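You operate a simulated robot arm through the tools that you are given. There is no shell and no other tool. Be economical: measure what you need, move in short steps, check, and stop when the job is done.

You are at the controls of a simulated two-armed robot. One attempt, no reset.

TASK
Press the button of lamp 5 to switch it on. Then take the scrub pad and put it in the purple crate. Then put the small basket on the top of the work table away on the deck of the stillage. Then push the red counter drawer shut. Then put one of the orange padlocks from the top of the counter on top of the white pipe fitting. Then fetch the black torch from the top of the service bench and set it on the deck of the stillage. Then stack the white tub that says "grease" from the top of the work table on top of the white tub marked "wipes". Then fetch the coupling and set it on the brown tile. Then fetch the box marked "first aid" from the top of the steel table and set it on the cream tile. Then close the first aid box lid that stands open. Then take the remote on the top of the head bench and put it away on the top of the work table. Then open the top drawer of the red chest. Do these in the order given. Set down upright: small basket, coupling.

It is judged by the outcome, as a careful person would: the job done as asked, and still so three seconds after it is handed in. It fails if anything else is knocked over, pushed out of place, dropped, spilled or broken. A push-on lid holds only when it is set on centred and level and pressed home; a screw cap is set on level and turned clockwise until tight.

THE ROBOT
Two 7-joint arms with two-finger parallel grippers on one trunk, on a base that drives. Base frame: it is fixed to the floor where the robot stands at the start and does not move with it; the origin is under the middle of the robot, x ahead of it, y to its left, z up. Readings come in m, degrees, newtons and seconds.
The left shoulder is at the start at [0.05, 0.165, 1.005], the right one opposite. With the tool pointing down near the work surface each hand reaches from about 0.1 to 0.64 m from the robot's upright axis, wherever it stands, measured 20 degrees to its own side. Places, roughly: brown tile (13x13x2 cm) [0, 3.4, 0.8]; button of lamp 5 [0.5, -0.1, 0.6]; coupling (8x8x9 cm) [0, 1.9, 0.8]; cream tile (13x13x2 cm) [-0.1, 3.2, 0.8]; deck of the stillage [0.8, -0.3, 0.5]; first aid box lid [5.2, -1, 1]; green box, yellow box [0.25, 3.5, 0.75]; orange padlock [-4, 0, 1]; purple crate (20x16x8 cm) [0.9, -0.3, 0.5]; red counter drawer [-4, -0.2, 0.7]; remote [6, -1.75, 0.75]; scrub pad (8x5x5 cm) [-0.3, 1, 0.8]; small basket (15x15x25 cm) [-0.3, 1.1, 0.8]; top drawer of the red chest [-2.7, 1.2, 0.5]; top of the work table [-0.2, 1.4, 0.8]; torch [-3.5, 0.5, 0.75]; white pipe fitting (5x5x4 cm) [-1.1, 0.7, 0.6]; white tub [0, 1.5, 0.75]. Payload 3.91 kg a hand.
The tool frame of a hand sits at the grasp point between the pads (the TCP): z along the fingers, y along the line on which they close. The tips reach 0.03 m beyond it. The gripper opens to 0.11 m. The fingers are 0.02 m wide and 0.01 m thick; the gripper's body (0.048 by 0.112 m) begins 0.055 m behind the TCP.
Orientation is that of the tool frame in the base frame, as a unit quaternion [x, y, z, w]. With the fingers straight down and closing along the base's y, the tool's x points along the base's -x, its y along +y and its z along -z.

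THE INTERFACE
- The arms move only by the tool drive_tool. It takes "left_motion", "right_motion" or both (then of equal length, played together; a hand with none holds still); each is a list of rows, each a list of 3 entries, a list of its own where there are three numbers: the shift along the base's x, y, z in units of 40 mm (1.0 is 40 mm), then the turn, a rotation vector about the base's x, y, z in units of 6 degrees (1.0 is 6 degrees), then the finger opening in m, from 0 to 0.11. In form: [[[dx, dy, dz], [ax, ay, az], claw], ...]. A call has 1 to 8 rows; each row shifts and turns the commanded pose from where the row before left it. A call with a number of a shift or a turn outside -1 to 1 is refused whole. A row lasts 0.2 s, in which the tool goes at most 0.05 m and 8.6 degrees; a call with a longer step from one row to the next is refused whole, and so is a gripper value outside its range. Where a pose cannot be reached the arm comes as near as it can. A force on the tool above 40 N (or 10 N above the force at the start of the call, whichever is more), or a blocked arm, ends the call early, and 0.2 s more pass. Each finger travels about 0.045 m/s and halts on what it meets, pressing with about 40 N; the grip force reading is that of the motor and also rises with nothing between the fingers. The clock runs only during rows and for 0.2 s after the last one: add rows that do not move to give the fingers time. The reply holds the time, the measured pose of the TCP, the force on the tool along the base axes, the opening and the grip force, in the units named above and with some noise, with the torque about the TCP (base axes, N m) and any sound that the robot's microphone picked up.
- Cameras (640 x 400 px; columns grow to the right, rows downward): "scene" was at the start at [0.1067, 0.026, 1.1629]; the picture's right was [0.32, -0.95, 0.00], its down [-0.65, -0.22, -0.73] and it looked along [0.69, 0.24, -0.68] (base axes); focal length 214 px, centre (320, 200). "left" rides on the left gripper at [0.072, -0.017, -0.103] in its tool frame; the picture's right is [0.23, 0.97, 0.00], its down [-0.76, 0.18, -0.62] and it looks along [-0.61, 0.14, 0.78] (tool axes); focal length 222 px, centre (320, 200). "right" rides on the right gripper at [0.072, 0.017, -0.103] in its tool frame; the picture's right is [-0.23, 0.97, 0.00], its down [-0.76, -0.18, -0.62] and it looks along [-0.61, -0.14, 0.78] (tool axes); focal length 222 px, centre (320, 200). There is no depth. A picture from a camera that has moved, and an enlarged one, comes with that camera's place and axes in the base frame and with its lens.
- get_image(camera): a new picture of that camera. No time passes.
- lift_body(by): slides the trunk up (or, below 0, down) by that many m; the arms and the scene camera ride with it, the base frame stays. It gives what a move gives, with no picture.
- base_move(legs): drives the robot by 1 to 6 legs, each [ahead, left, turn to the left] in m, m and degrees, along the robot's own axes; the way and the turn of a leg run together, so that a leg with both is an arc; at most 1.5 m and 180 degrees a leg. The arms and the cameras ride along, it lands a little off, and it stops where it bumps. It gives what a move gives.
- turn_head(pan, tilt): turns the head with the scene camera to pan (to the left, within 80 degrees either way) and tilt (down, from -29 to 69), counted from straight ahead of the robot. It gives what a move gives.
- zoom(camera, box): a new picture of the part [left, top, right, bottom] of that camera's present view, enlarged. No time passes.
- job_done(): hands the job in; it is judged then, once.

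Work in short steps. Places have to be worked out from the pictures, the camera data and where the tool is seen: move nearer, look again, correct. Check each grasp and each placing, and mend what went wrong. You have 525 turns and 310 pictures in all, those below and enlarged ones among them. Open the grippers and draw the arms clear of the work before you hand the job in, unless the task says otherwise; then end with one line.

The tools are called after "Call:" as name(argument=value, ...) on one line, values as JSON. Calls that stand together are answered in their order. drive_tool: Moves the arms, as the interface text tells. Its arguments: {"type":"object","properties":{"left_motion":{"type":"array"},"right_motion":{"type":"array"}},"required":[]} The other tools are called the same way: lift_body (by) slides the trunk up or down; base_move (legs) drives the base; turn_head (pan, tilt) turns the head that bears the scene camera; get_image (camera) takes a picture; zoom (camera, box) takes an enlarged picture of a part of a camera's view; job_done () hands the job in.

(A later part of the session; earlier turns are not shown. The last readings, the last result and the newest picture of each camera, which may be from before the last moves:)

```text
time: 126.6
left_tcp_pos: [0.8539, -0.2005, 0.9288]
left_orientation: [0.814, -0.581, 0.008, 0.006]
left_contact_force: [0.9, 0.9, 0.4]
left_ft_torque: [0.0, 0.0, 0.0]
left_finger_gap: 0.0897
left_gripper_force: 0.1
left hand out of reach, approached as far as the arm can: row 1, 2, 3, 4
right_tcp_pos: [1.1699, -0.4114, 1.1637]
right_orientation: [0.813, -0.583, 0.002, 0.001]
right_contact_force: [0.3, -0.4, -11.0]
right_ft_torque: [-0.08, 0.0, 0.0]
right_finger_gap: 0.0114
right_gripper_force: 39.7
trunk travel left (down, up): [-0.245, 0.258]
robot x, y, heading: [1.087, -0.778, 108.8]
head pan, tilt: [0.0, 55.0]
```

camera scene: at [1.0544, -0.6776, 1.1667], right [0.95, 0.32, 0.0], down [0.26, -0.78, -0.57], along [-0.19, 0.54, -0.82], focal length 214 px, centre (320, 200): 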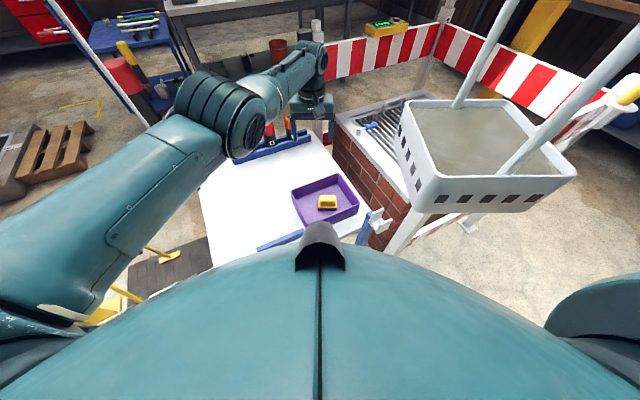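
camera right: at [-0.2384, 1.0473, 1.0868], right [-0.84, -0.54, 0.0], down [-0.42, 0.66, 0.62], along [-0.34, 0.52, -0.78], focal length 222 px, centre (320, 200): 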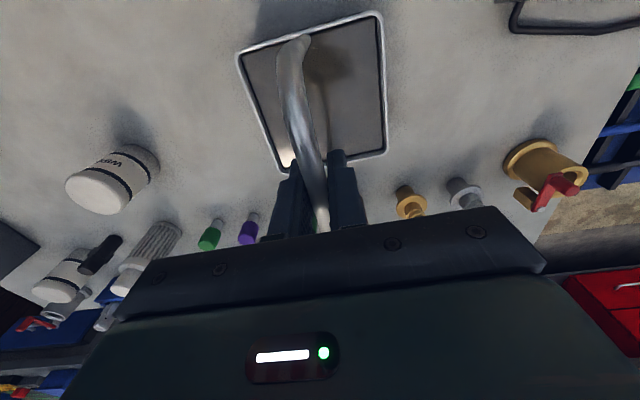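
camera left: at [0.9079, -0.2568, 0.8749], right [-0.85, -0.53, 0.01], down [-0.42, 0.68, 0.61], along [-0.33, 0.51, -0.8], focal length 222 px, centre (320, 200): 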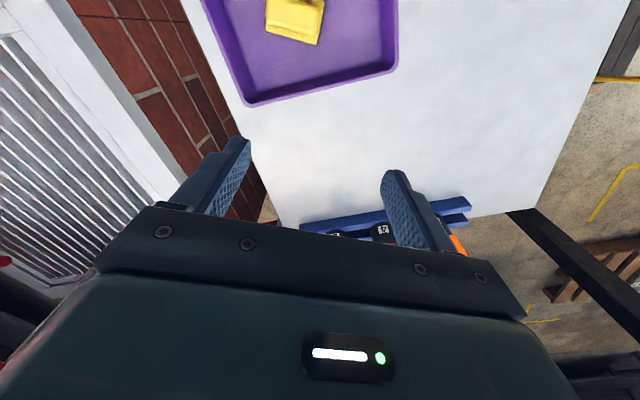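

The arm seems caught at a joint limit. I command the natural rest pose in front of the left shoulder instead.

Call:
drive_tool(left_motion=[[[-0.4, 0.9, 0], [0, 0, 0], 0.09], [[-0.4, 0.9, 0], [0, 0, 0], 0.09], [[-0.4, 0.9, 0], [0, 0, 0], 0.09], [[-0.4, 0.9, 0], [0, 0, 0], 0.09], [[-0.4, 0.9, 0], [0, 0, 0], 0.09], [[0, 0, 0], [0, 0, 0], 0.09]])

Call:
get_image(camera="scene")

```text
time: 128.0
left_tcp_pos: [0.8305, -0.198, 0.9181]
left_orientation: [0.814, -0.581, 0.007, 0.007]
left_contact_force: [-0.5, 0.2, -0.1]
left_ft_torque: [0.0, 0.0, 0.0]
left_finger_gap: 0.0896
left_gripper_force: 0.1
left hand out of reach, approached as far as the arm can: row 1, 2, 3, 4, 5
right_tcp_pos: [1.17, -0.4114, 1.1638]
right_orientation: [0.813, -0.583, 0.003, 0.002]
right_contact_force: [0.0, -0.5, -11.0]
right_ft_torque: [-0.03, 0.03, 0.0]
right_finger_gap: 0.0116
right_gripper_force: 39.7
trunk travel left (down, up): [-0.245, 0.258]
robot x, y, heading: [1.0855, -0.7734, 108.8]
head pan, tilt: [0.0, 55.0]
```

```text
250 pictures are left
camera scene: at [1.0545, -0.6775, 1.1667], right [0.95, 0.32, 0.0], down [0.26, -0.78, -0.57], along [-0.19, 0.54, -0.82], focal length 214 px, centre (320, 200)
```

scene: 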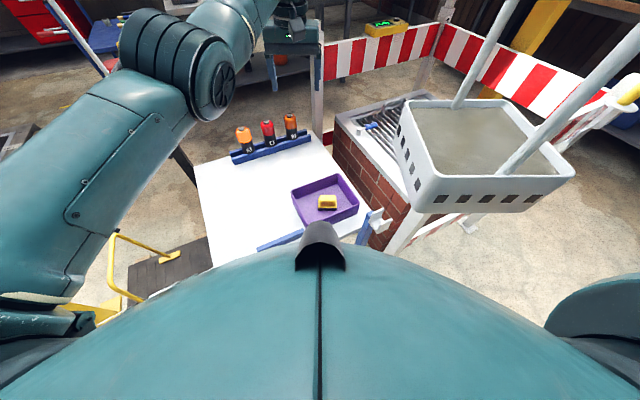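

I test a pure upward move to free the arm.

Call:
drive_tool(left_motion=[[[0, 0, 0.8], [0, 0, 0], 0.09], [[0, 0, 0.8], [0, 0, 0], 0.09], [[0, 0, 0.8], [0, 0, 0], 0.09]])

```text
time: 128.8
left_tcp_pos: [0.8252, -0.2205, 1.0105]
left_orientation: [0.814, -0.581, 0.007, 0.006]
left_contact_force: [0.1, 0.2, -0.2]
left_ft_torque: [0.01, -0.01, 0.02]
left_finger_gap: 0.0899
left_gripper_force: 0.0
left hand out of reach, approached as far as the arm can: row 1, 2, 3
right_tcp_pos: [1.1692, -0.4111, 1.1637]
right_orientation: [0.813, -0.583, 0.001, 0.001]
right_contact_force: [-0.5, -0.5, -10.2]
right_ft_torque: [-0.1, -0.03, 0.03]
right_finger_gap: 0.0117
right_gripper_force: 39.7
trunk travel left (down, up): [-0.245, 0.258]
robot x, y, heading: [1.0867, -0.7709, 108.8]
head pan, tilt: [0.0, 55.0]
```

Upward works. I continue up-left and back in small amounts.

Call:
drive_tool(left_motion=[[[-0.7, -0.3, 0.5], [0, 0, 0], 0.09], [[-0.7, -0.3, 0.5], [0, 0, 0], 0.09], [[-0.7, -0.5, 0.3], [0, 0, 0], 0.09], [[-0.5, -0.7, 0.3], [0, 0, 0], 0.09], [[-0.3, -0.8, 0.2], [0, 0, 0], 0.09]])

```text
time: 130.0
left_tcp_pos: [0.7087, -0.3236, 1.082]
left_orientation: [0.814, -0.581, 0.008, 0.006]
left_contact_force: [-1.0, 0.4, 0.1]
left_ft_torque: [0.02, 0.01, 0.01]
left_finger_gap: 0.09
left_gripper_force: 0.1
right_tcp_pos: [1.1694, -0.4116, 1.1633]
right_orientation: [0.813, -0.583, 0.001, 0.0]
right_contact_force: [0.5, 0.1, -11.2]
right_ft_torque: [-0.05, -0.01, -0.03]
right_finger_gap: 0.0113
right_gripper_force: 39.8
trunk travel left (down, up): [-0.245, 0.258]
robot x, y, heading: [1.0902, -0.7714, 109.2]
head pan, tilt: [0.0, 55.0]
```

Left arm is free. I bring it to its natural pose, then turn left 22° and step in for placing the basket at about (0.69,-0.27).

Call:
drive_tool(left_motion=[[[0.3, -0.8, 0], [0, 0, 0], 0.09], [[0.3, -0.8, 0], [0, 0, 0], 0.09], [[0.3, -0.8, 0], [0, 0, 0], 0.09], [[0.3, -0.8, 0], [0, 0, 0], 0.09]])

Call:
base_move(legs=[[0, 0, 22], [0.06, 0.055, 0]])

Call:
get_image(camera="scene")

Call:
get_image(camera="right")

```text
time: 131.0
left_tcp_pos: [0.756, -0.4514, 1.0792]
left_orientation: [0.814, -0.581, 0.008, 0.006]
left_contact_force: [-0.4, -0.7, 0.1]
left_ft_torque: [-0.01, -0.02, 0.04]
left_finger_gap: 0.0901
left_gripper_force: 0.1
right_tcp_pos: [1.1704, -0.4111, 1.1639]
right_orientation: [0.813, -0.583, 0.002, 0.001]
right_contact_force: [0.2, -0.2, -10.2]
right_ft_torque: [-0.03, -0.05, -0.02]
right_finger_gap: 0.0114
right_gripper_force: 39.9
trunk travel left (down, up): [-0.245, 0.258]
robot x, y, heading: [1.0844, -0.7742, 109.1]
head pan, tilt: [0.0, 55.0]
```

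```text
time: 133.4
left_tcp_pos: [0.5842, -0.5858, 1.0807]
left_orientation: [0.909, -0.417, 0.009, 0.007]
left_contact_force: [-0.5, 0.0, -0.1]
left_ft_torque: [-0.02, -0.04, 0.02]
left_finger_gap: 0.0902
left_gripper_force: 0.1
right_tcp_pos: [0.9539, -0.3964, 1.1628]
right_orientation: [0.908, -0.419, 0.005, 0.0]
right_contact_force: [0.3, 0.4, -10.6]
right_ft_torque: [-0.05, -0.03, 0.0]
right_finger_gap: 0.0116
right_gripper_force: 39.9
trunk travel left (down, up): [-0.245, 0.258]
robot x, y, heading: [1.0174, -0.7629, 130.3]
head pan, tilt: [0.0, 55.0]
stopped in leg 2: the robot was blocked; the commanded pose is now the measured one
```

```text
249 pictures are left
camera scene: at [0.9455, -0.6863, 1.1667], right [0.76, 0.65, 0.0], down [0.53, -0.62, -0.57], along [-0.37, 0.44, -0.82], focal length 214 px, centre (320, 200)
```

scene: 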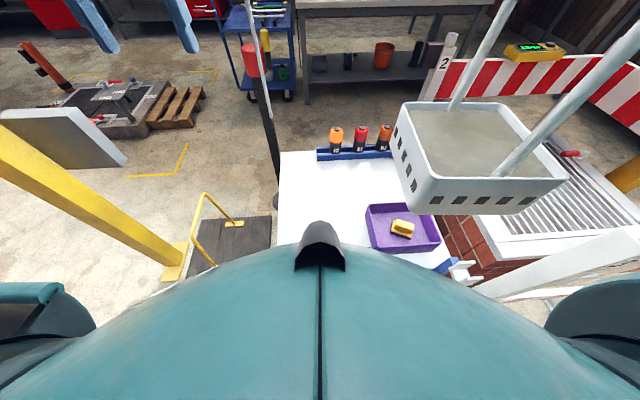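

```text
248 pictures are left
camera right: at [0.986, -0.462, 1.2659], right [-0.89, -0.46, -0.01], down [-0.36, 0.7, 0.62], along [-0.28, 0.55, -0.79], focal length 222 px, centre (320, 200)
```

right: 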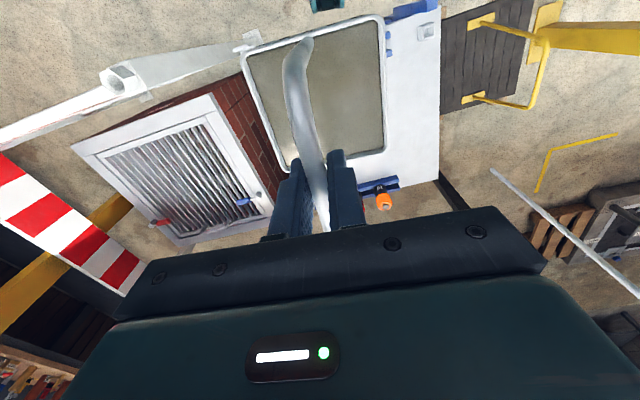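

Base touched something but the deck is unmoved (lamp 5 still at 0.539,-0.103). I carry the basket over the free deck area at about (0.69,-0.27).

Call:
drive_tool(right_motion=[[[-0.5, 0.3, -0.2], [0, 0, 0], 0], [[-0.85, 0.4, -0.3], [0, 0, 0], 0], [[-0.85, 0.4, -0.3], [0, 0, 0], 0], [[-0.85, 0.4, -0.4], [0, 0, 0], 0], [[-0.85, 0.4, -0.5], [0, 0, 0], 0], [[-0.85, 0.4, -0.5], [0, 0, 0], 0], [[-0.85, 0.4, -0.5], [0, 0, 0], 0], [[-0.9, 0.4, -0.5], [0, 0, 0], 0]])

Call:
get_image(camera="scene")

Call:
get_image(camera="right")

```text
time: 135.2
left_tcp_pos: [0.5837, -0.5854, 1.0799]
left_orientation: [0.909, -0.417, 0.009, 0.006]
left_contact_force: [-0.1, -0.3, 0.0]
left_ft_torque: [0.01, 0.01, 0.01]
left_finger_gap: 0.0899
left_gripper_force: 0.0
right_tcp_pos: [0.6923, -0.2725, 1.0321]
right_orientation: [0.908, -0.418, 0.004, 0.001]
right_contact_force: [-0.6, -0.4, -10.9]
right_ft_torque: [-0.02, -0.06, -0.01]
right_finger_gap: 0.0115
right_gripper_force: 40.6
trunk travel left (down, up): [-0.245, 0.258]
robot x, y, heading: [1.012, -0.7594, 130.6]
head pan, tilt: [0.0, 55.0]
```

```text
247 pictures are left
camera scene: at [0.9448, -0.6862, 1.1666], right [0.76, 0.65, 0.0], down [0.53, -0.62, -0.57], along [-0.37, 0.44, -0.82], focal length 214 px, centre (320, 200)
```

scene: 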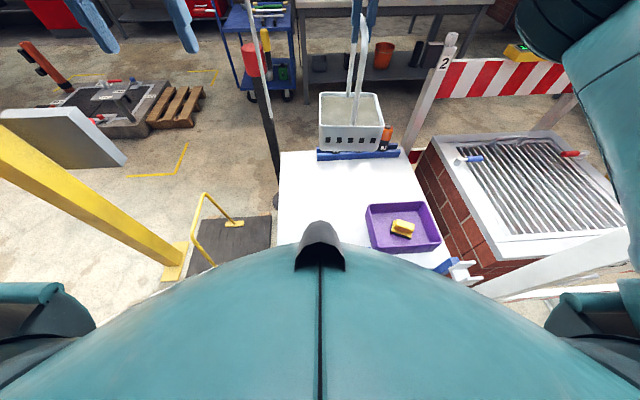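

```text
246 pictures are left
camera right: at [0.7256, -0.3381, 1.137], right [-0.89, -0.46, 0.0], down [-0.36, 0.7, 0.62], along [-0.28, 0.55, -0.79], focal length 222 px, centre (320, 200)
```

right: 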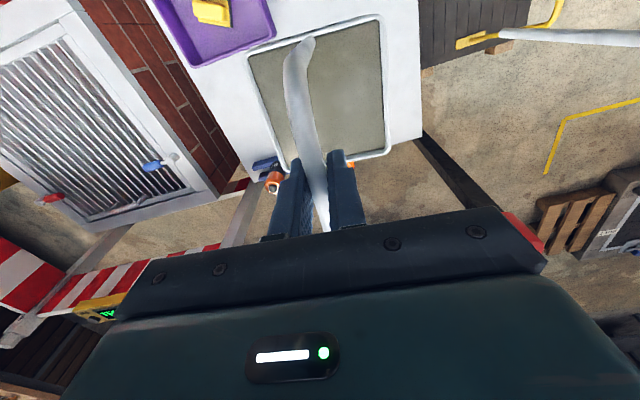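

I shift 4 cm left for more crate clearance and descend to just above the deck.

Call:
drive_tool(right_motion=[[[-0.4, -0.35, -0.5], [0, 0, 0], 0], [[-0.4, -0.35, -0.9], [0, 0, 0], 0], [[0, 0, -1], [0, 0, 0], 0], [[0, 0, -1], [0, 0, 0], 0], [[0, 0, -1], [0, 0, 0], 0], [[0, 0, -1], [0, 0, 0], 0], [[0, 0, -0.9], [0, 0, 0], 0]])

Call:
get_image(camera="scene")

Call:
get_image(camera="left")

```text
time: 136.8
left_tcp_pos: [0.5847, -0.5863, 1.08]
left_orientation: [0.909, -0.417, 0.01, 0.005]
left_contact_force: [0.4, 0.2, -0.3]
left_ft_torque: [0.04, -0.02, -0.01]
left_finger_gap: 0.0899
left_gripper_force: 0.1
right_tcp_pos: [0.66, -0.3001, 0.7813]
right_orientation: [0.908, -0.419, 0.002, 0.0]
right_contact_force: [0.1, 0.6, -9.8]
right_ft_torque: [0.03, 0.03, -0.04]
right_finger_gap: 0.0115
right_gripper_force: 40.5
trunk travel left (down, up): [-0.245, 0.258]
robot x, y, heading: [1.0165, -0.761, 130.4]
head pan, tilt: [0.0, 55.0]
```

```text
245 pictures are left
camera scene: at [0.9451, -0.686, 1.1667], right [0.76, 0.65, 0.0], down [0.53, -0.62, -0.57], along [-0.37, 0.43, -0.82], focal length 214 px, centre (320, 200)
```

scene: 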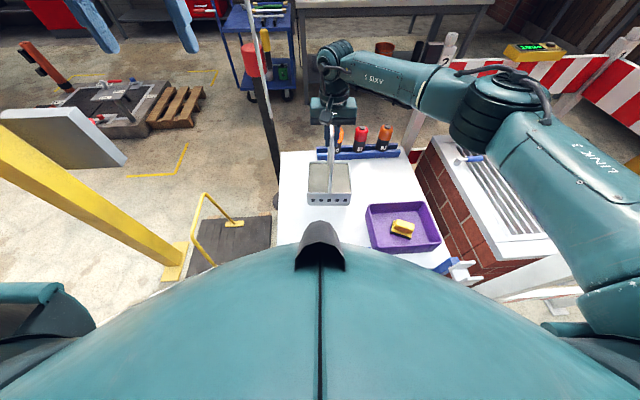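

```text
244 pictures are left
camera left: at [0.6422, -0.6278, 1.1845], right [-0.59, -0.81, 0.01], down [-0.64, 0.47, 0.61], along [-0.49, 0.35, -0.8], focal length 222 px, centre (320, 200)
```

left: 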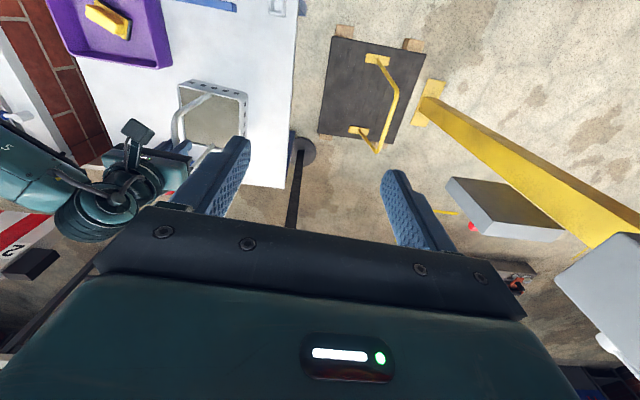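

Well placed over free deck. I lower gently until the load comes off.

Call:
drive_tool(right_motion=[[[0, 0, -0.5], [0, 0, 0], 0], [[0, 0, -0.25], [0, 0, 0], 0], [[0, 0, -0.2], [0, 0, 0], 0], [[0, 0, -0.1], [0, 0, 0], 0]])

```text
time: 137.8
left_tcp_pos: [0.5849, -0.5869, 1.0818]
left_orientation: [0.909, -0.418, 0.009, 0.005]
left_contact_force: [-0.9, 0.2, -0.6]
left_ft_torque: [0.0, 0.0, -0.03]
left_finger_gap: 0.09
left_gripper_force: 0.0
right_tcp_pos: [0.6602, -0.3011, 0.743]
right_orientation: [0.908, -0.419, 0.001, 0.0]
right_contact_force: [-0.3, -3.3, 2.7]
right_ft_torque: [0.22, 0.17, 0.0]
right_finger_gap: 0.0115
right_gripper_force: 39.6
trunk travel left (down, up): [-0.245, 0.258]
robot x, y, heading: [1.0089, -0.7653, 130.3]
head pan, tilt: [0.0, 55.0]
```

It's down (load now carried by the deck). I open and rise straight up.

Call:
drive_tool(right_motion=[[[0, 0, 0], [0, 0, 0], 0.07], [[0, 0, 0], [0, 0, 0], 0.07], [[0, 0, 0.5], [0, 0, 0], 0.07], [[0, 0, 0.9], [0, 0, 0], 0.07], [[0, 0, 1], [0, 0, 0], 0.07], [[0, 0, 1], [0, 0, 0], 0.07], [[0, 0, 1], [0, 0, 0], 0.07], [[0, 0, 1], [0, 0, 0], 0.07]])

Call:
get_image(camera="scene")

```text
time: 139.6
left_tcp_pos: [0.5844, -0.5872, 1.0809]
left_orientation: [0.909, -0.417, 0.01, 0.005]
left_contact_force: [0.1, 0.4, 0.5]
left_ft_torque: [0.0, -0.01, 0.0]
left_finger_gap: 0.09
left_gripper_force: 0.2
right_tcp_pos: [0.6622, -0.3035, 0.9573]
right_orientation: [0.908, -0.419, 0.003, 0.0]
right_contact_force: [0.3, 0.1, 0.2]
right_ft_torque: [-0.01, -0.02, -0.01]
right_finger_gap: 0.07
right_gripper_force: 0.1
trunk travel left (down, up): [-0.245, 0.258]
robot x, y, heading: [1.0167, -0.7631, 130.3]
head pan, tilt: [0.0, 55.0]
```

```text
243 pictures are left
camera scene: at [0.9459, -0.6872, 1.1668], right [0.76, 0.65, 0.0], down [0.53, -0.62, -0.57], along [-0.37, 0.44, -0.82], focal length 214 px, centre (320, 200)
```

scene: 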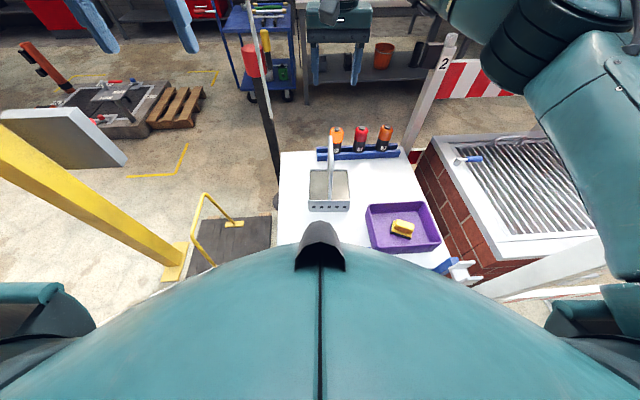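

Basket stands upright on the deck. I raise and retract the right hand, then back away.

Call:
drive_tool(right_motion=[[[0, 0, 1], [0, 0, 0], 0.05], [[0, 0, 1], [0, 0, 0], 0.05], [[0.6, -0.3, 0.7], [0, 0, 0], 0.05], [[0.8, -0.5, 0.3], [0, 0, 0], 0.05], [[0.8, -0.5, 0], [0, 0, 0], 0.05], [[0.8, -0.5, 0], [0, 0, 0], 0.05], [[0.8, -0.5, 0], [0, 0, 0], 0.05], [[0.8, -0.5, 0], [0, 0, 0], 0.05]])

Call:
base_move(legs=[[-0.55, 0, 0], [0, 0.3, 45]])

Call:
turn_head(pan=0, tilt=25)

Call:
get_image(camera="scene")

```text
time: 141.4
left_tcp_pos: [0.5838, -0.5873, 1.0808]
left_orientation: [0.909, -0.417, 0.009, 0.006]
left_contact_force: [0.4, -0.1, 0.6]
left_ft_torque: [-0.02, 0.01, 0.01]
left_finger_gap: 0.0901
left_gripper_force: 0.1
right_tcp_pos: [0.8439, -0.4158, 1.0781]
right_orientation: [0.908, -0.419, 0.003, 0.001]
right_contact_force: [-0.2, 0.6, 1.0]
right_ft_torque: [-0.05, 0.0, -0.02]
right_finger_gap: 0.0502
right_gripper_force: 0.0
trunk travel left (down, up): [-0.245, 0.258]
robot x, y, heading: [1.0106, -0.7658, 130.4]
head pan, tilt: [0.0, 55.0]
```

```text
time: 146.7
left_tcp_pos: [0.8074, -1.6171, 1.0802]
left_orientation: [0.999, -0.047, 0.01, 0.002]
left_contact_force: [0.1, 1.4, -0.5]
left_ft_torque: [0.03, 0.0, -0.01]
left_finger_gap: 0.0899
left_gripper_force: 0.1
right_tcp_pos: [0.8753, -1.3138, 1.0785]
right_orientation: [0.999, -0.05, 0.003, -0.001]
right_contact_force: [-0.3, 0.2, 0.3]
right_ft_torque: [0.03, -0.01, 0.01]
right_finger_gap: 0.05
right_gripper_force: 0.0
trunk travel left (down, up): [-0.245, 0.258]
robot x, y, heading: [1.2387, -1.447, 174.5]
head pan, tilt: [0.0, 55.0]
```

```text
time: 147.6
left_tcp_pos: [0.8068, -1.6163, 1.0801]
left_orientation: [0.999, -0.048, 0.011, 0.002]
left_contact_force: [0.5, -0.3, 0.0]
left_ft_torque: [-0.01, 0.01, 0.02]
left_finger_gap: 0.0899
left_gripper_force: 0.0
right_tcp_pos: [0.8751, -1.313, 1.0783]
right_orientation: [0.999, -0.05, 0.003, -0.001]
right_contact_force: [0.2, 0.6, 0.0]
right_ft_torque: [0.0, 0.02, -0.01]
right_finger_gap: 0.0501
right_gripper_force: 0.0
trunk travel left (down, up): [-0.245, 0.258]
robot x, y, heading: [1.2375, -1.4461, 174.2]
head pan, tilt: [0.0, 25.0]
```

```text
242 pictures are left
camera scene: at [1.117, -1.4351, 1.2107], right [0.1, 1.0, 0.0], down [0.42, -0.04, -0.91], along [-0.9, 0.09, -0.42], focal length 214 px, centre (320, 200)
```

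scene: 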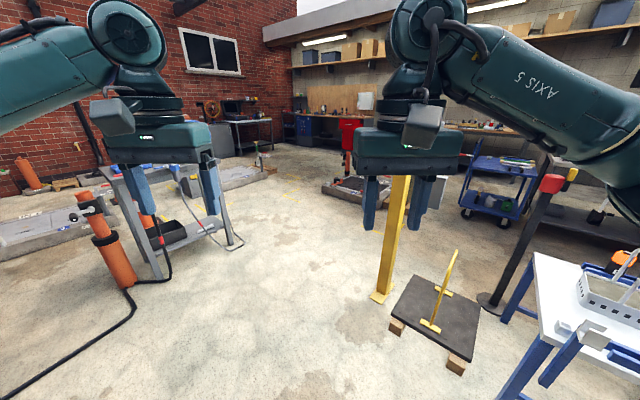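

Lane to the west is open at y≈-1.5. I drive it in two legs.

Call:
base_move(legs=[[0, 0.05, 6], [1.5, 0, 0], [1.3, 0, 0]])

Call:
get_image(camera="scene")

Call:
turn_head(pan=-50, tilt=25)

Call:
get_image(camera="scene")

```text
time: 161.6
left_tcp_pos: [-1.9329, -1.8935, 1.08]
left_orientation: [0.999, 0.045, 0.012, 0.001]
left_contact_force: [0.1, 0.5, -0.7]
left_ft_torque: [0.03, 0.03, 0.04]
left_finger_gap: 0.0898
left_gripper_force: 0.1
right_tcp_pos: [-1.9225, -1.5826, 1.0783]
right_orientation: [0.999, 0.043, 0.003, 0.0]
right_contact_force: [0.0, -0.5, -0.6]
right_ft_torque: [0.03, -0.01, -0.04]
right_finger_gap: 0.0499
right_gripper_force: 0.0
trunk travel left (down, up): [-0.245, 0.258]
robot x, y, heading: [-1.5423, -1.6476, -174.9]
head pan, tilt: [0.0, 25.0]
```

```text
241 pictures are left
camera scene: at [-1.6622, -1.6589, 1.2108], right [-0.09, 1.0, 0.0], down [0.42, 0.04, -0.91], along [-0.9, -0.08, -0.42], focal length 214 px, centre (320, 200)
```

scene: 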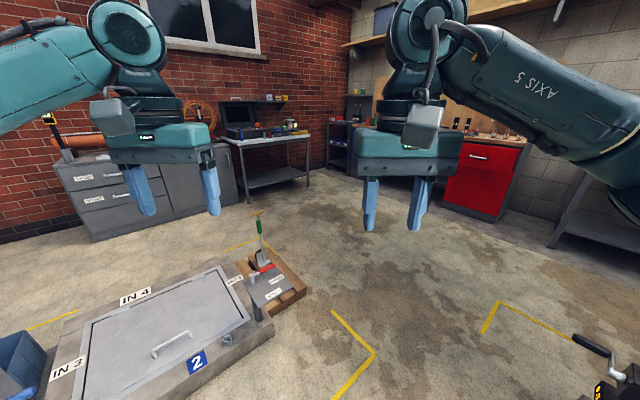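

```text
time: 162.8
left_tcp_pos: [-1.9319, -1.8935, 1.0803]
left_orientation: [0.999, 0.046, 0.011, 0.0]
left_contact_force: [-1.0, 0.2, 0.0]
left_ft_torque: [0.03, 0.0, 0.01]
left_finger_gap: 0.0897
left_gripper_force: 0.0
right_tcp_pos: [-1.9222, -1.5837, 1.0786]
right_orientation: [0.999, 0.044, 0.003, -0.001]
right_contact_force: [0.8, 0.4, -0.1]
right_ft_torque: [0.0, 0.0, 0.01]
right_finger_gap: 0.0502
right_gripper_force: 0.0
trunk travel left (down, up): [-0.245, 0.258]
robot x, y, heading: [-1.5405, -1.6497, -175.1]
head pan, tilt: [-50.0, 25.0]
```

```text
240 pictures are left
camera scene: at [-1.6357, -1.5857, 1.2108], right [0.71, 0.71, 0.0], down [0.3, -0.3, -0.91], along [-0.64, 0.64, -0.42], focal length 214 px, centre (320, 200)
```

scene: 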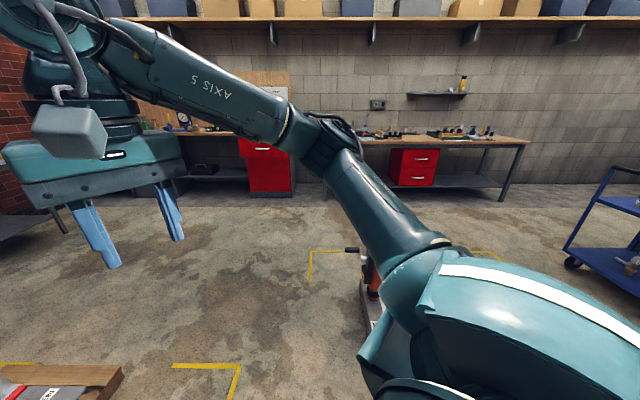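

The counter and benches run along the wall at 45°. I turn to face 135°, edge left, and drive up diagonally, then look.

Call:
base_move(legs=[[0, 0, -50], [0, 0.25, 0], [1.4, 0, 0], [0.3, 0.4, 0]])

Call:
turn_head(pan=0, tilt=30)

Call:
get_image(camera="scene")

```text
time: 175.9
left_tcp_pos: [-3.6022, -0.7395, 1.0788]
left_orientation: [0.92, -0.391, 0.009, 0.005]
left_contact_force: [0.7, 0.1, 0.0]
left_ft_torque: [0.01, 0.01, -0.04]
left_finger_gap: 0.09
left_gripper_force: 0.1
right_tcp_pos: [-3.3523, -0.5522, 1.0779]
right_orientation: [0.92, -0.392, 0.003, 0.001]
right_contact_force: [0.0, 0.2, 1.2]
right_ft_torque: [-0.02, 0.02, -0.02]
right_finger_gap: 0.0498
right_gripper_force: 0.1
trunk travel left (down, up): [-0.245, 0.258]
robot x, y, heading: [-3.1625, -0.8904, 134.0]
head pan, tilt: [-50.0, 25.0]
```

```text
time: 177.1
left_tcp_pos: [-3.6001, -0.739, 1.0801]
left_orientation: [0.921, -0.389, 0.009, 0.005]
left_contact_force: [0.0, 0.2, 0.0]
left_ft_torque: [0.03, -0.06, -0.04]
left_finger_gap: 0.0898
left_gripper_force: 0.1
right_tcp_pos: [-3.3532, -0.5511, 1.0788]
right_orientation: [0.92, -0.392, 0.003, 0.0]
right_contact_force: [0.2, 0.1, 0.8]
right_ft_torque: [0.02, 0.02, -0.01]
right_finger_gap: 0.0502
right_gripper_force: 0.2
trunk travel left (down, up): [-0.245, 0.258]
robot x, y, heading: [-3.1608, -0.8868, 134.2]
head pan, tilt: [0.0, 30.0]
```

```text
239 pictures are left
camera scene: at [-3.2467, -0.804, 1.2029], right [0.72, 0.69, 0.0], down [0.35, -0.36, -0.87], along [-0.6, 0.62, -0.5], focal length 214 px, centre (320, 200)
```

scene: 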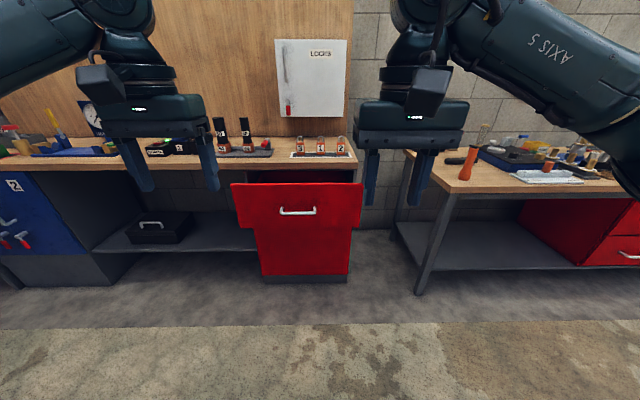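

The open red drawer is right ahead. I zoom on the counter top to identify padlocks and torches.

Call:
zoom(camera="scene", box=[190, 90, 370, 230])

Call:
zoom(camera="scene", box=[400, 110, 640, 270])

Call:
zoom(camera="scene", box=[0, 90, 200, 230])

```text
2.86 times, centred on (280, 160) of scene
camera zoom: at [-3.2467, -0.804, 1.2029], right [0.72, 0.69, 0.0], down [0.35, -0.36, -0.87], along [-0.6, 0.62, -0.5], focal length 613 px, centre (434, 314)
```

zoom: 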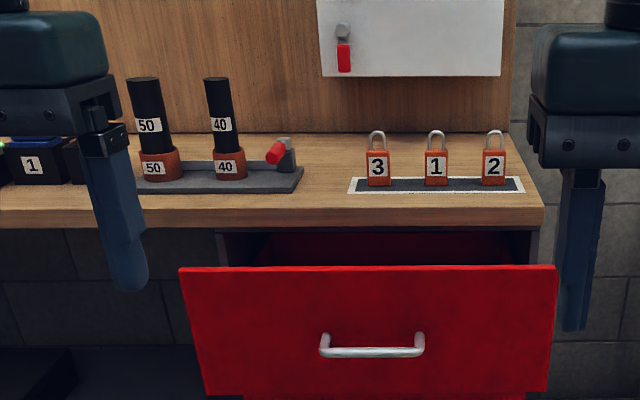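

```text
2.50 times, centred on (520, 190) of scene
camera zoom: at [-3.2467, -0.804, 1.2029], right [0.72, 0.69, 0.0], down [0.35, -0.36, -0.87], along [-0.6, 0.62, -0.5], focal length 536 px, centre (-180, 225)
```

zoom: 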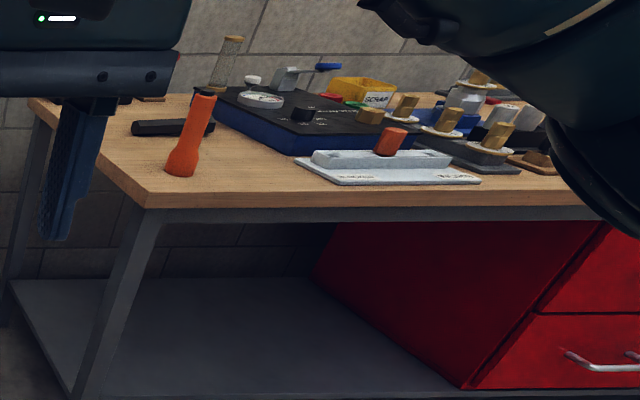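

```text
2.86 times, centred on (100, 160) of scene
camera zoom: at [-3.2467, -0.804, 1.2029], right [0.72, 0.69, 0.0], down [0.35, -0.36, -0.87], along [-0.6, 0.62, -0.5], focal length 613 px, centre (949, 314)
```

zoom: 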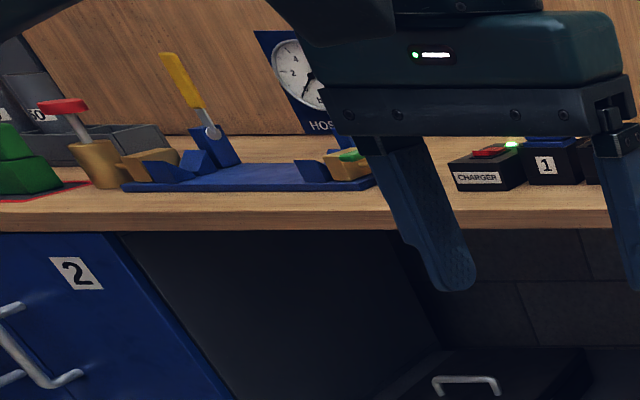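

Padlocks 3/1/2 stand above the drawer, and the black torch lies on the bench to the right behind an orange one. First the drawer: I raise the trunk and drive closer.

Call:
lift_body(by=0.18)

Call:
base_move(legs=[[0.36, 0, 0]])

Call:
turn_head(pan=0, tilt=50)

Call:
get_image(camera="scene")

Call:
get_image(camera="right")

```text
time: 179.1
left_tcp_pos: [-3.5995, -0.7398, 1.2604]
left_orientation: [0.921, -0.39, 0.009, 0.005]
left_contact_force: [0.3, -0.1, 0.1]
left_ft_torque: [-0.04, -0.02, -0.01]
left_finger_gap: 0.0902
left_gripper_force: 0.2
right_tcp_pos: [-3.3527, -0.552, 1.257]
right_orientation: [0.92, -0.392, 0.002, 0.0]
right_contact_force: [0.1, -0.6, -0.1]
right_ft_torque: [0.02, -0.01, 0.0]
right_finger_gap: 0.05
right_gripper_force: 0.0
trunk travel left (down, up): [-0.425, 0.078]
robot x, y, heading: [-3.1617, -0.8899, 133.9]
head pan, tilt: [0.0, 30.0]
```

```text
time: 181.4
left_tcp_pos: [-3.8526, -0.4731, 1.2611]
left_orientation: [0.919, -0.394, 0.01, 0.005]
left_contact_force: [-0.4, -0.6, 0.6]
left_ft_torque: [-0.02, 0.01, 0.02]
left_finger_gap: 0.09
left_gripper_force: 0.1
right_tcp_pos: [-3.604, -0.2861, 1.2579]
right_orientation: [0.919, -0.395, 0.003, 0.0]
right_contact_force: [0.1, 0.6, 0.1]
right_ft_torque: [0.01, 0.05, -0.02]
right_finger_gap: 0.0502
right_gripper_force: 0.1
trunk travel left (down, up): [-0.425, 0.078]
robot x, y, heading: [-3.4182, -0.6251, 133.5]
head pan, tilt: [0.0, 30.0]
```

```text
time: 182.3
left_tcp_pos: [-3.8513, -0.4714, 1.2605]
left_orientation: [0.919, -0.394, 0.009, 0.005]
left_contact_force: [1.0, -1.1, 0.4]
left_ft_torque: [-0.01, -0.01, 0.03]
left_finger_gap: 0.0901
left_gripper_force: 0.1
right_tcp_pos: [-3.6034, -0.2878, 1.257]
right_orientation: [0.918, -0.396, 0.003, 0.001]
right_contact_force: [-0.4, 0.3, -0.1]
right_ft_torque: [0.02, -0.03, 0.04]
right_finger_gap: 0.0499
right_gripper_force: 0.1
trunk travel left (down, up): [-0.425, 0.078]
robot x, y, heading: [-3.4134, -0.6267, 133.6]
head pan, tilt: [0.0, 50.0]
```

```text
235 pictures are left
camera scene: at [-3.4891, -0.5492, 1.3534], right [0.73, 0.69, 0.0], down [0.53, -0.56, -0.64], along [-0.44, 0.47, -0.77], focal length 214 px, centre (320, 200)
```

scene: 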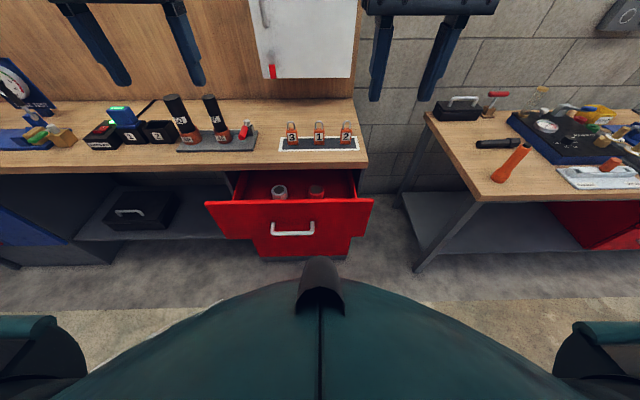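

```text
234 pictures are left
camera right: at [-3.5661, -0.3511, 1.362], right [-0.86, -0.5, 0.0], down [-0.4, 0.68, 0.62], along [-0.31, 0.54, -0.79], focal length 222 px, centre (320, 200)
```

right: 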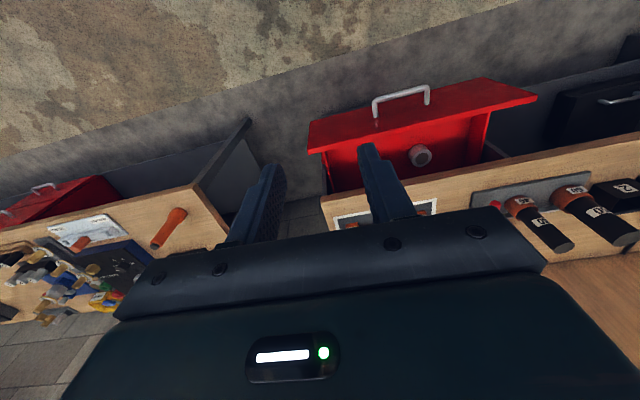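

Panel centre top is at about (-3.805,-0.336,0.90), handle at z 0.72. I bring the closed left fingers down just in front of the panel.

Call:
drive_tool(left_motion=[[[0.7, 0.38, 0], [0, 0, 0], 0], [[0.7, 0.38, 0], [0, 0, 0], 0], [[0.7, 0.38, 0], [0, 0, 0], 0], [[0.5, 0.28, -0.5], [0, 0, 0], 0], [[0, 0, -1], [0, 0, 0], 0], [[0, 0, -1], [0, 0, 0], 0], [[0, 0, -1], [0, 0, 0], 0], [[0, 0, -1], [0, 0, 0], 0]])

Call:
get_image(camera="scene")

Call:
get_image(camera="left")

```text
time: 184.1
left_tcp_pos: [-3.7475, -0.4155, 1.0789]
left_orientation: [0.919, -0.394, 0.008, 0.005]
left_contact_force: [0.8, 0.0, 0.1]
left_ft_torque: [0.02, 0.0, -0.03]
left_finger_gap: 0.0001
left_gripper_force: 38.0
right_tcp_pos: [-3.6035, -0.2884, 1.2579]
right_orientation: [0.919, -0.395, 0.003, 0.0]
right_contact_force: [-0.5, -0.9, 0.8]
right_ft_torque: [0.02, -0.03, 0.0]
right_finger_gap: 0.0501
right_gripper_force: 0.0
trunk travel left (down, up): [-0.425, 0.078]
robot x, y, heading: [-3.4162, -0.627, 133.2]
head pan, tilt: [0.0, 50.0]
```

```text
233 pictures are left
camera scene: at [-3.4894, -0.5492, 1.3534], right [0.73, 0.69, 0.0], down [0.53, -0.56, -0.64], along [-0.44, 0.47, -0.77], focal length 214 px, centre (320, 200)
```

scene: 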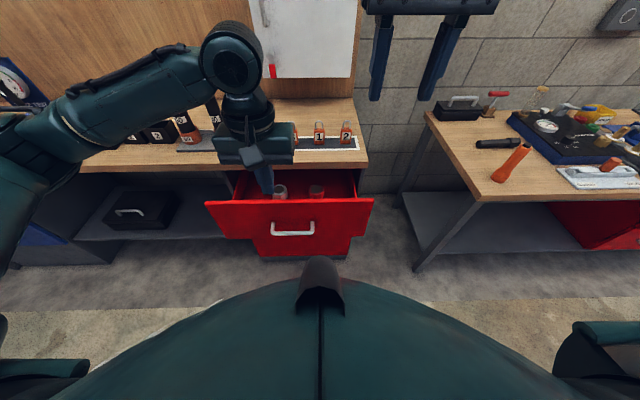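

```text
232 pictures are left
camera left: at [-3.6872, -0.4543, 1.1838], right [-0.55, -0.84, 0.01], down [-0.66, 0.44, 0.61], along [-0.51, 0.33, -0.79], focal length 222 px, centre (320, 200)
```

left: 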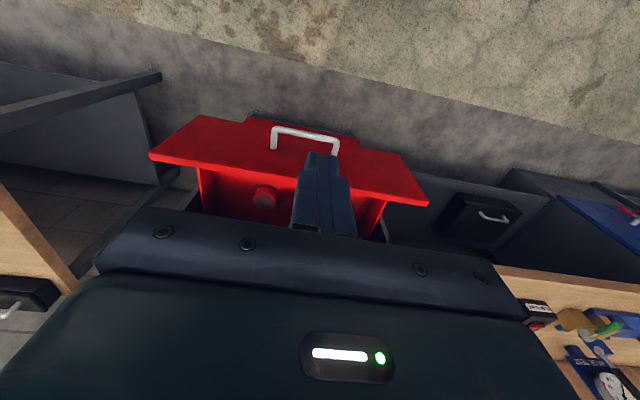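

Fingers are 0.11 m in front of the panel. I lower to z≈0.84 and start pushing inward.

Call:
drive_tool(left_motion=[[[0, 0, -1], [0, 0, 0], 0], [[0, 0, -1], [0, 0, 0], 0], [[0, 0, -1], [0, 0, 0], 0], [[0, 0, -1], [0, 0, 0], 0], [[0, 0, -1], [0, 0, 0], 0], [[0, 0, -1], [0, 0, 0], 0], [[-0.6, 0.63, 0], [0, 0, 0], 0], [[-0.6, 0.63, 0], [0, 0, 0], 0]])

Call:
get_image(camera="scene")

```text
time: 185.9
left_tcp_pos: [-3.7956, -0.3626, 0.8389]
left_orientation: [0.918, -0.395, 0.009, 0.005]
left_contact_force: [0.6, -0.5, 0.2]
left_ft_torque: [0.0, -0.01, 0.05]
left_finger_gap: 0.0
left_gripper_force: 37.6
right_tcp_pos: [-3.6024, -0.2866, 1.2585]
right_orientation: [0.919, -0.395, 0.003, 0.0]
right_contact_force: [-1.0, -0.3, -1.0]
right_ft_torque: [0.04, 0.04, 0.02]
right_finger_gap: 0.0501
right_gripper_force: 0.0
trunk travel left (down, up): [-0.425, 0.078]
robot x, y, heading: [-3.4133, -0.6252, 133.3]
head pan, tilt: [0.0, 50.0]
```

```text
231 pictures are left
camera scene: at [-3.4892, -0.5489, 1.3533], right [0.73, 0.69, 0.0], down [0.53, -0.56, -0.64], along [-0.44, 0.47, -0.77], focal length 214 px, centre (320, 200)
```

scene: 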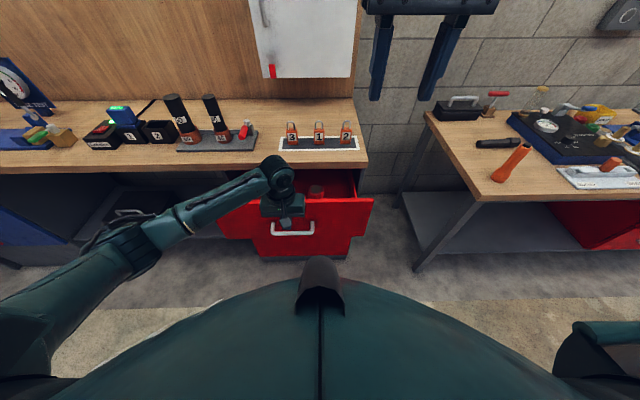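

With the hand vertical the wrist would hit the counter edge, so I back off slightly and tilt the fingers forward ~55°.

Call:
drive_tool(left_motion=[[[0.6, -0.63, 0], [0.72, 0.69, 0], 0], [[0.6, -0.63, 0], [0.72, 0.69, 0], 0], [[0.3, -0.3, 0], [0.72, 0.69, 0], 0], [[0, 0, 0], [0.72, 0.69, 0], 0], [[0, 0, 0], [0.72, 0.69, 0], 0], [[0, 0, 0], [0.72, 0.69, 0], 0], [[0, 0, 0], [0.72, 0.69, 0], 0], [[0, 0, 0], [0.72, 0.69, 0], 0]])

Call:
get_image(camera="scene")

```text
time: 187.7
left_tcp_pos: [-3.7357, -0.4268, 0.8417]
left_orientation: [0.843, -0.361, -0.367, -0.155]
left_contact_force: [-1.1, -0.5, -0.4]
left_ft_torque: [-0.01, 0.02, -0.01]
left_finger_gap: 0.0
left_gripper_force: 37.9
right_tcp_pos: [-3.6025, -0.2872, 1.2585]
right_orientation: [0.919, -0.395, 0.003, 0.0]
right_contact_force: [-0.4, 0.4, 0.3]
right_ft_torque: [-0.01, -0.01, 0.01]
right_finger_gap: 0.0501
right_gripper_force: 0.1
trunk travel left (down, up): [-0.425, 0.078]
robot x, y, heading: [-3.4125, -0.6273, 133.5]
head pan, tilt: [0.0, 50.0]
```

```text
230 pictures are left
camera scene: at [-3.4889, -0.5494, 1.3534], right [0.73, 0.69, 0.0], down [0.53, -0.56, -0.64], along [-0.44, 0.47, -0.77], focal length 214 px, centre (320, 200)
```

scene: 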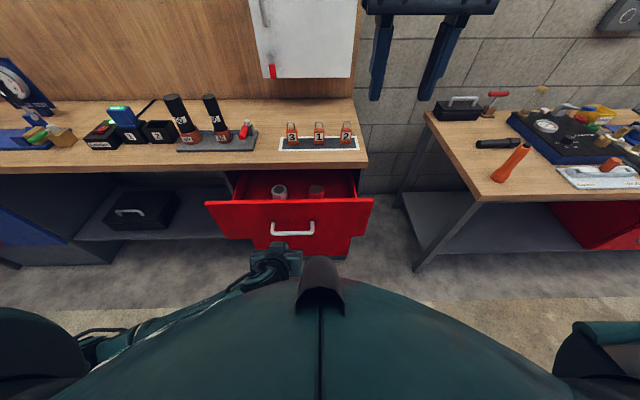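

Fingers now point inward and down. I push along the drawer's closing direction.

Call:
drive_tool(left_motion=[[[-0.5, 0.52, 0], [0, 0, 0], 0], [[-0.5, 0.52, 0], [0, 0, 0], 0], [[-0.5, 0.52, 0], [0, 0, 0], 0], [[-0.35, 0.36, 0], [0, 0, 0], 0], [[-0.35, 0.36, 0], [0, 0, 0], 0], [[-0.35, 0.36, 0], [0, 0, 0], 0], [[-0.35, 0.36, 0], [0, 0, 0], 0], [[-0.35, 0.36, 0], [0, 0, 0], 0]])

Call:
get_image(camera="scene")

```text
time: 189.5
left_tcp_pos: [-3.866, -0.2905, 0.843]
left_orientation: [0.844, -0.361, -0.365, -0.153]
left_contact_force: [0.2, -0.5, -0.5]
left_ft_torque: [0.01, 0.0, 0.03]
left_finger_gap: 0.0001
left_gripper_force: 38.0
right_tcp_pos: [-3.602, -0.2867, 1.2582]
right_orientation: [0.918, -0.396, 0.002, 0.001]
right_contact_force: [0.7, -0.2, 1.0]
right_ft_torque: [0.01, 0.02, 0.01]
right_finger_gap: 0.05
right_gripper_force: 0.1
trunk travel left (down, up): [-0.425, 0.078]
robot x, y, heading: [-3.4137, -0.6211, 133.3]
head pan, tilt: [0.0, 50.0]
```

```text
229 pictures are left
camera scene: at [-3.4892, -0.5489, 1.3533], right [0.73, 0.69, 0.0], down [0.53, -0.56, -0.64], along [-0.44, 0.47, -0.77], focal length 214 px, centre (320, 200)
```

scene: 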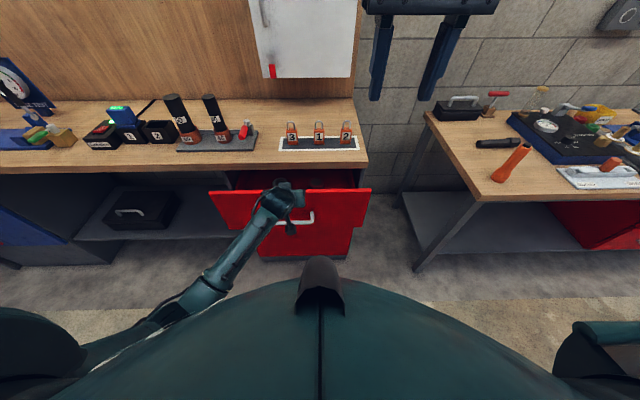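

The drawer is moving in. I continue.

Call:
drive_tool(left_motion=[[[-0.35, 0.36, 0], [0, 0, 0], 0], [[-0.35, 0.36, 0], [0, 0, 0], 0], [[-0.35, 0.36, 0], [0, 0, 0], 0], [[-0.35, 0.36, 0], [0, 0, 0], 0]])

Call:
get_image(camera="scene")

```text
time: 190.5
left_tcp_pos: [-3.9243, -0.2341, 0.8394]
left_orientation: [0.844, -0.361, -0.365, -0.153]
left_contact_force: [-0.6, 1.5, 0.7]
left_ft_torque: [0.03, 0.03, 0.0]
left_finger_gap: 0.0
left_gripper_force: 37.6
right_tcp_pos: [-3.6026, -0.2869, 1.2575]
right_orientation: [0.918, -0.396, 0.003, 0.001]
right_contact_force: [-0.5, -1.4, -0.4]
right_ft_torque: [0.02, 0.02, -0.02]
right_finger_gap: 0.05
right_gripper_force: 0.0
trunk travel left (down, up): [-0.425, 0.078]
robot x, y, heading: [-3.4137, -0.6282, 133.7]
head pan, tilt: [0.0, 50.0]
```

```text
228 pictures are left
camera scene: at [-3.4895, -0.5489, 1.3532], right [0.73, 0.69, 0.0], down [0.53, -0.56, -0.64], along [-0.44, 0.47, -0.77], focal length 214 px, centre (320, 200)
```

scene: 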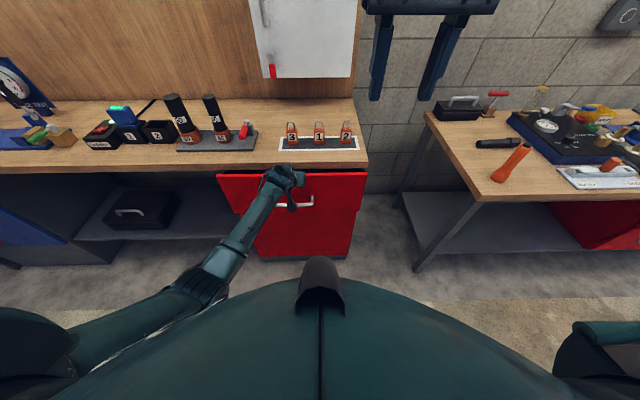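

Nearly shut; I keep pushing until it resists.

Call:
drive_tool(left_motion=[[[-0.3, 0.31, 0], [0, 0, 0], 0], [[-0.25, 0.26, 0], [0, 0, 0], 0], [[-0.25, 0.26, 0], [0, 0, 0], 0], [[-0.25, 0.26, 0], [0, 0, 0], 0], [[-0.25, 0.26, 0], [0, 0, 0], 0]])

Call:
get_image(camera="scene")

```text
time: 191.2
left_tcp_pos: [-3.9447, -0.2116, 0.8411]
left_orientation: [0.846, -0.36, -0.362, -0.151]
left_contact_force: [21.5, -29.1, 21.1]
left_ft_torque: [0.03, 0.18, 0.15]
left_finger_gap: 0.0
left_gripper_force: 37.7
right_tcp_pos: [-3.5983, -0.2925, 1.2602]
right_orientation: [0.919, -0.395, 0.0, -0.001]
right_contact_force: [0.9, -0.8, 0.4]
right_ft_torque: [0.01, -0.03, -0.02]
right_finger_gap: 0.05
right_gripper_force: 0.2
trunk travel left (down, up): [-0.425, 0.078]
robot x, y, heading: [-3.42, -0.6229, 133.5]
head pan, tilt: [0.0, 50.0]
stopped in row 3 (left hand): the force on the tool passed its limit (the readings are from after the stop); the commanded pose is now the measured one
```

```text
227 pictures are left
camera scene: at [-3.4841, -0.555, 1.3544], right [0.72, 0.69, 0.0], down [0.53, -0.55, -0.65], along [-0.45, 0.47, -0.76], focal length 214 px, centre (320, 200)
```

scene: 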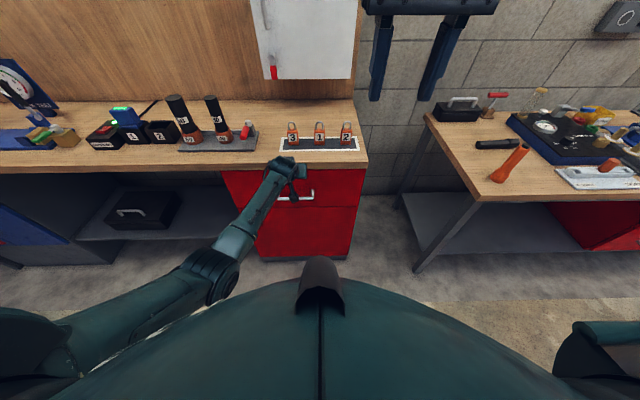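

Force limit reached and the panel looks flush. I back off to verify.

Call:
drive_tool(left_motion=[[[0.5, -0.52, 0], [0, 0, 0], 0], [[0.6, -0.63, 0], [0, 0, 0], 0], [[0.6, -0.63, 0], [0, 0, 0], 0], [[0.6, -0.63, 0], [0, 0, 0], 0], [[0.6, -0.63, 0], [-0.72, -0.69, 0], 0], [[0, 0, 0], [-0.72, -0.69, 0], 0], [[0, 0, 0.3], [-0.72, -0.69, 0], 0], [[0, 0, 0.5], [-0.72, -0.69, 0], 0]])

Call:
zoom(camera="scene", box=[200, 90, 400, 270])

```text
time: 193.0
left_tcp_pos: [-3.8455, -0.3423, 0.8627]
left_orientation: [0.904, -0.384, -0.181, -0.054]
left_contact_force: [-0.1, 0.5, -0.8]
left_ft_torque: [0.0, -0.01, -0.04]
left_finger_gap: 0.0
left_gripper_force: 37.2
right_tcp_pos: [-3.6021, -0.2875, 1.2585]
right_orientation: [0.918, -0.396, 0.003, 0.0]
right_contact_force: [-0.5, 0.0, 0.0]
right_ft_torque: [0.0, 0.0, 0.01]
right_finger_gap: 0.05
right_gripper_force: 0.1
trunk travel left (down, up): [-0.425, 0.078]
robot x, y, heading: [-3.4165, -0.6284, 133.5]
head pan, tilt: [0.0, 50.0]
```

```text
2.22 times, centred on (300, 180) of scene
camera zoom: at [-3.4885, -0.5494, 1.3533], right [0.73, 0.69, 0.0], down [0.53, -0.56, -0.64], along [-0.44, 0.47, -0.77], focal length 477 px, centre (364, 244)
```

zoom: 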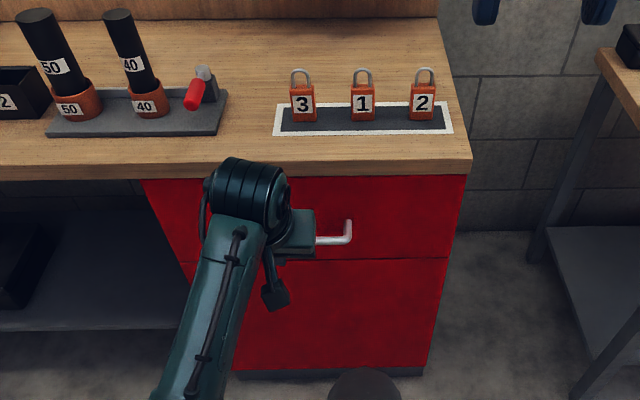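

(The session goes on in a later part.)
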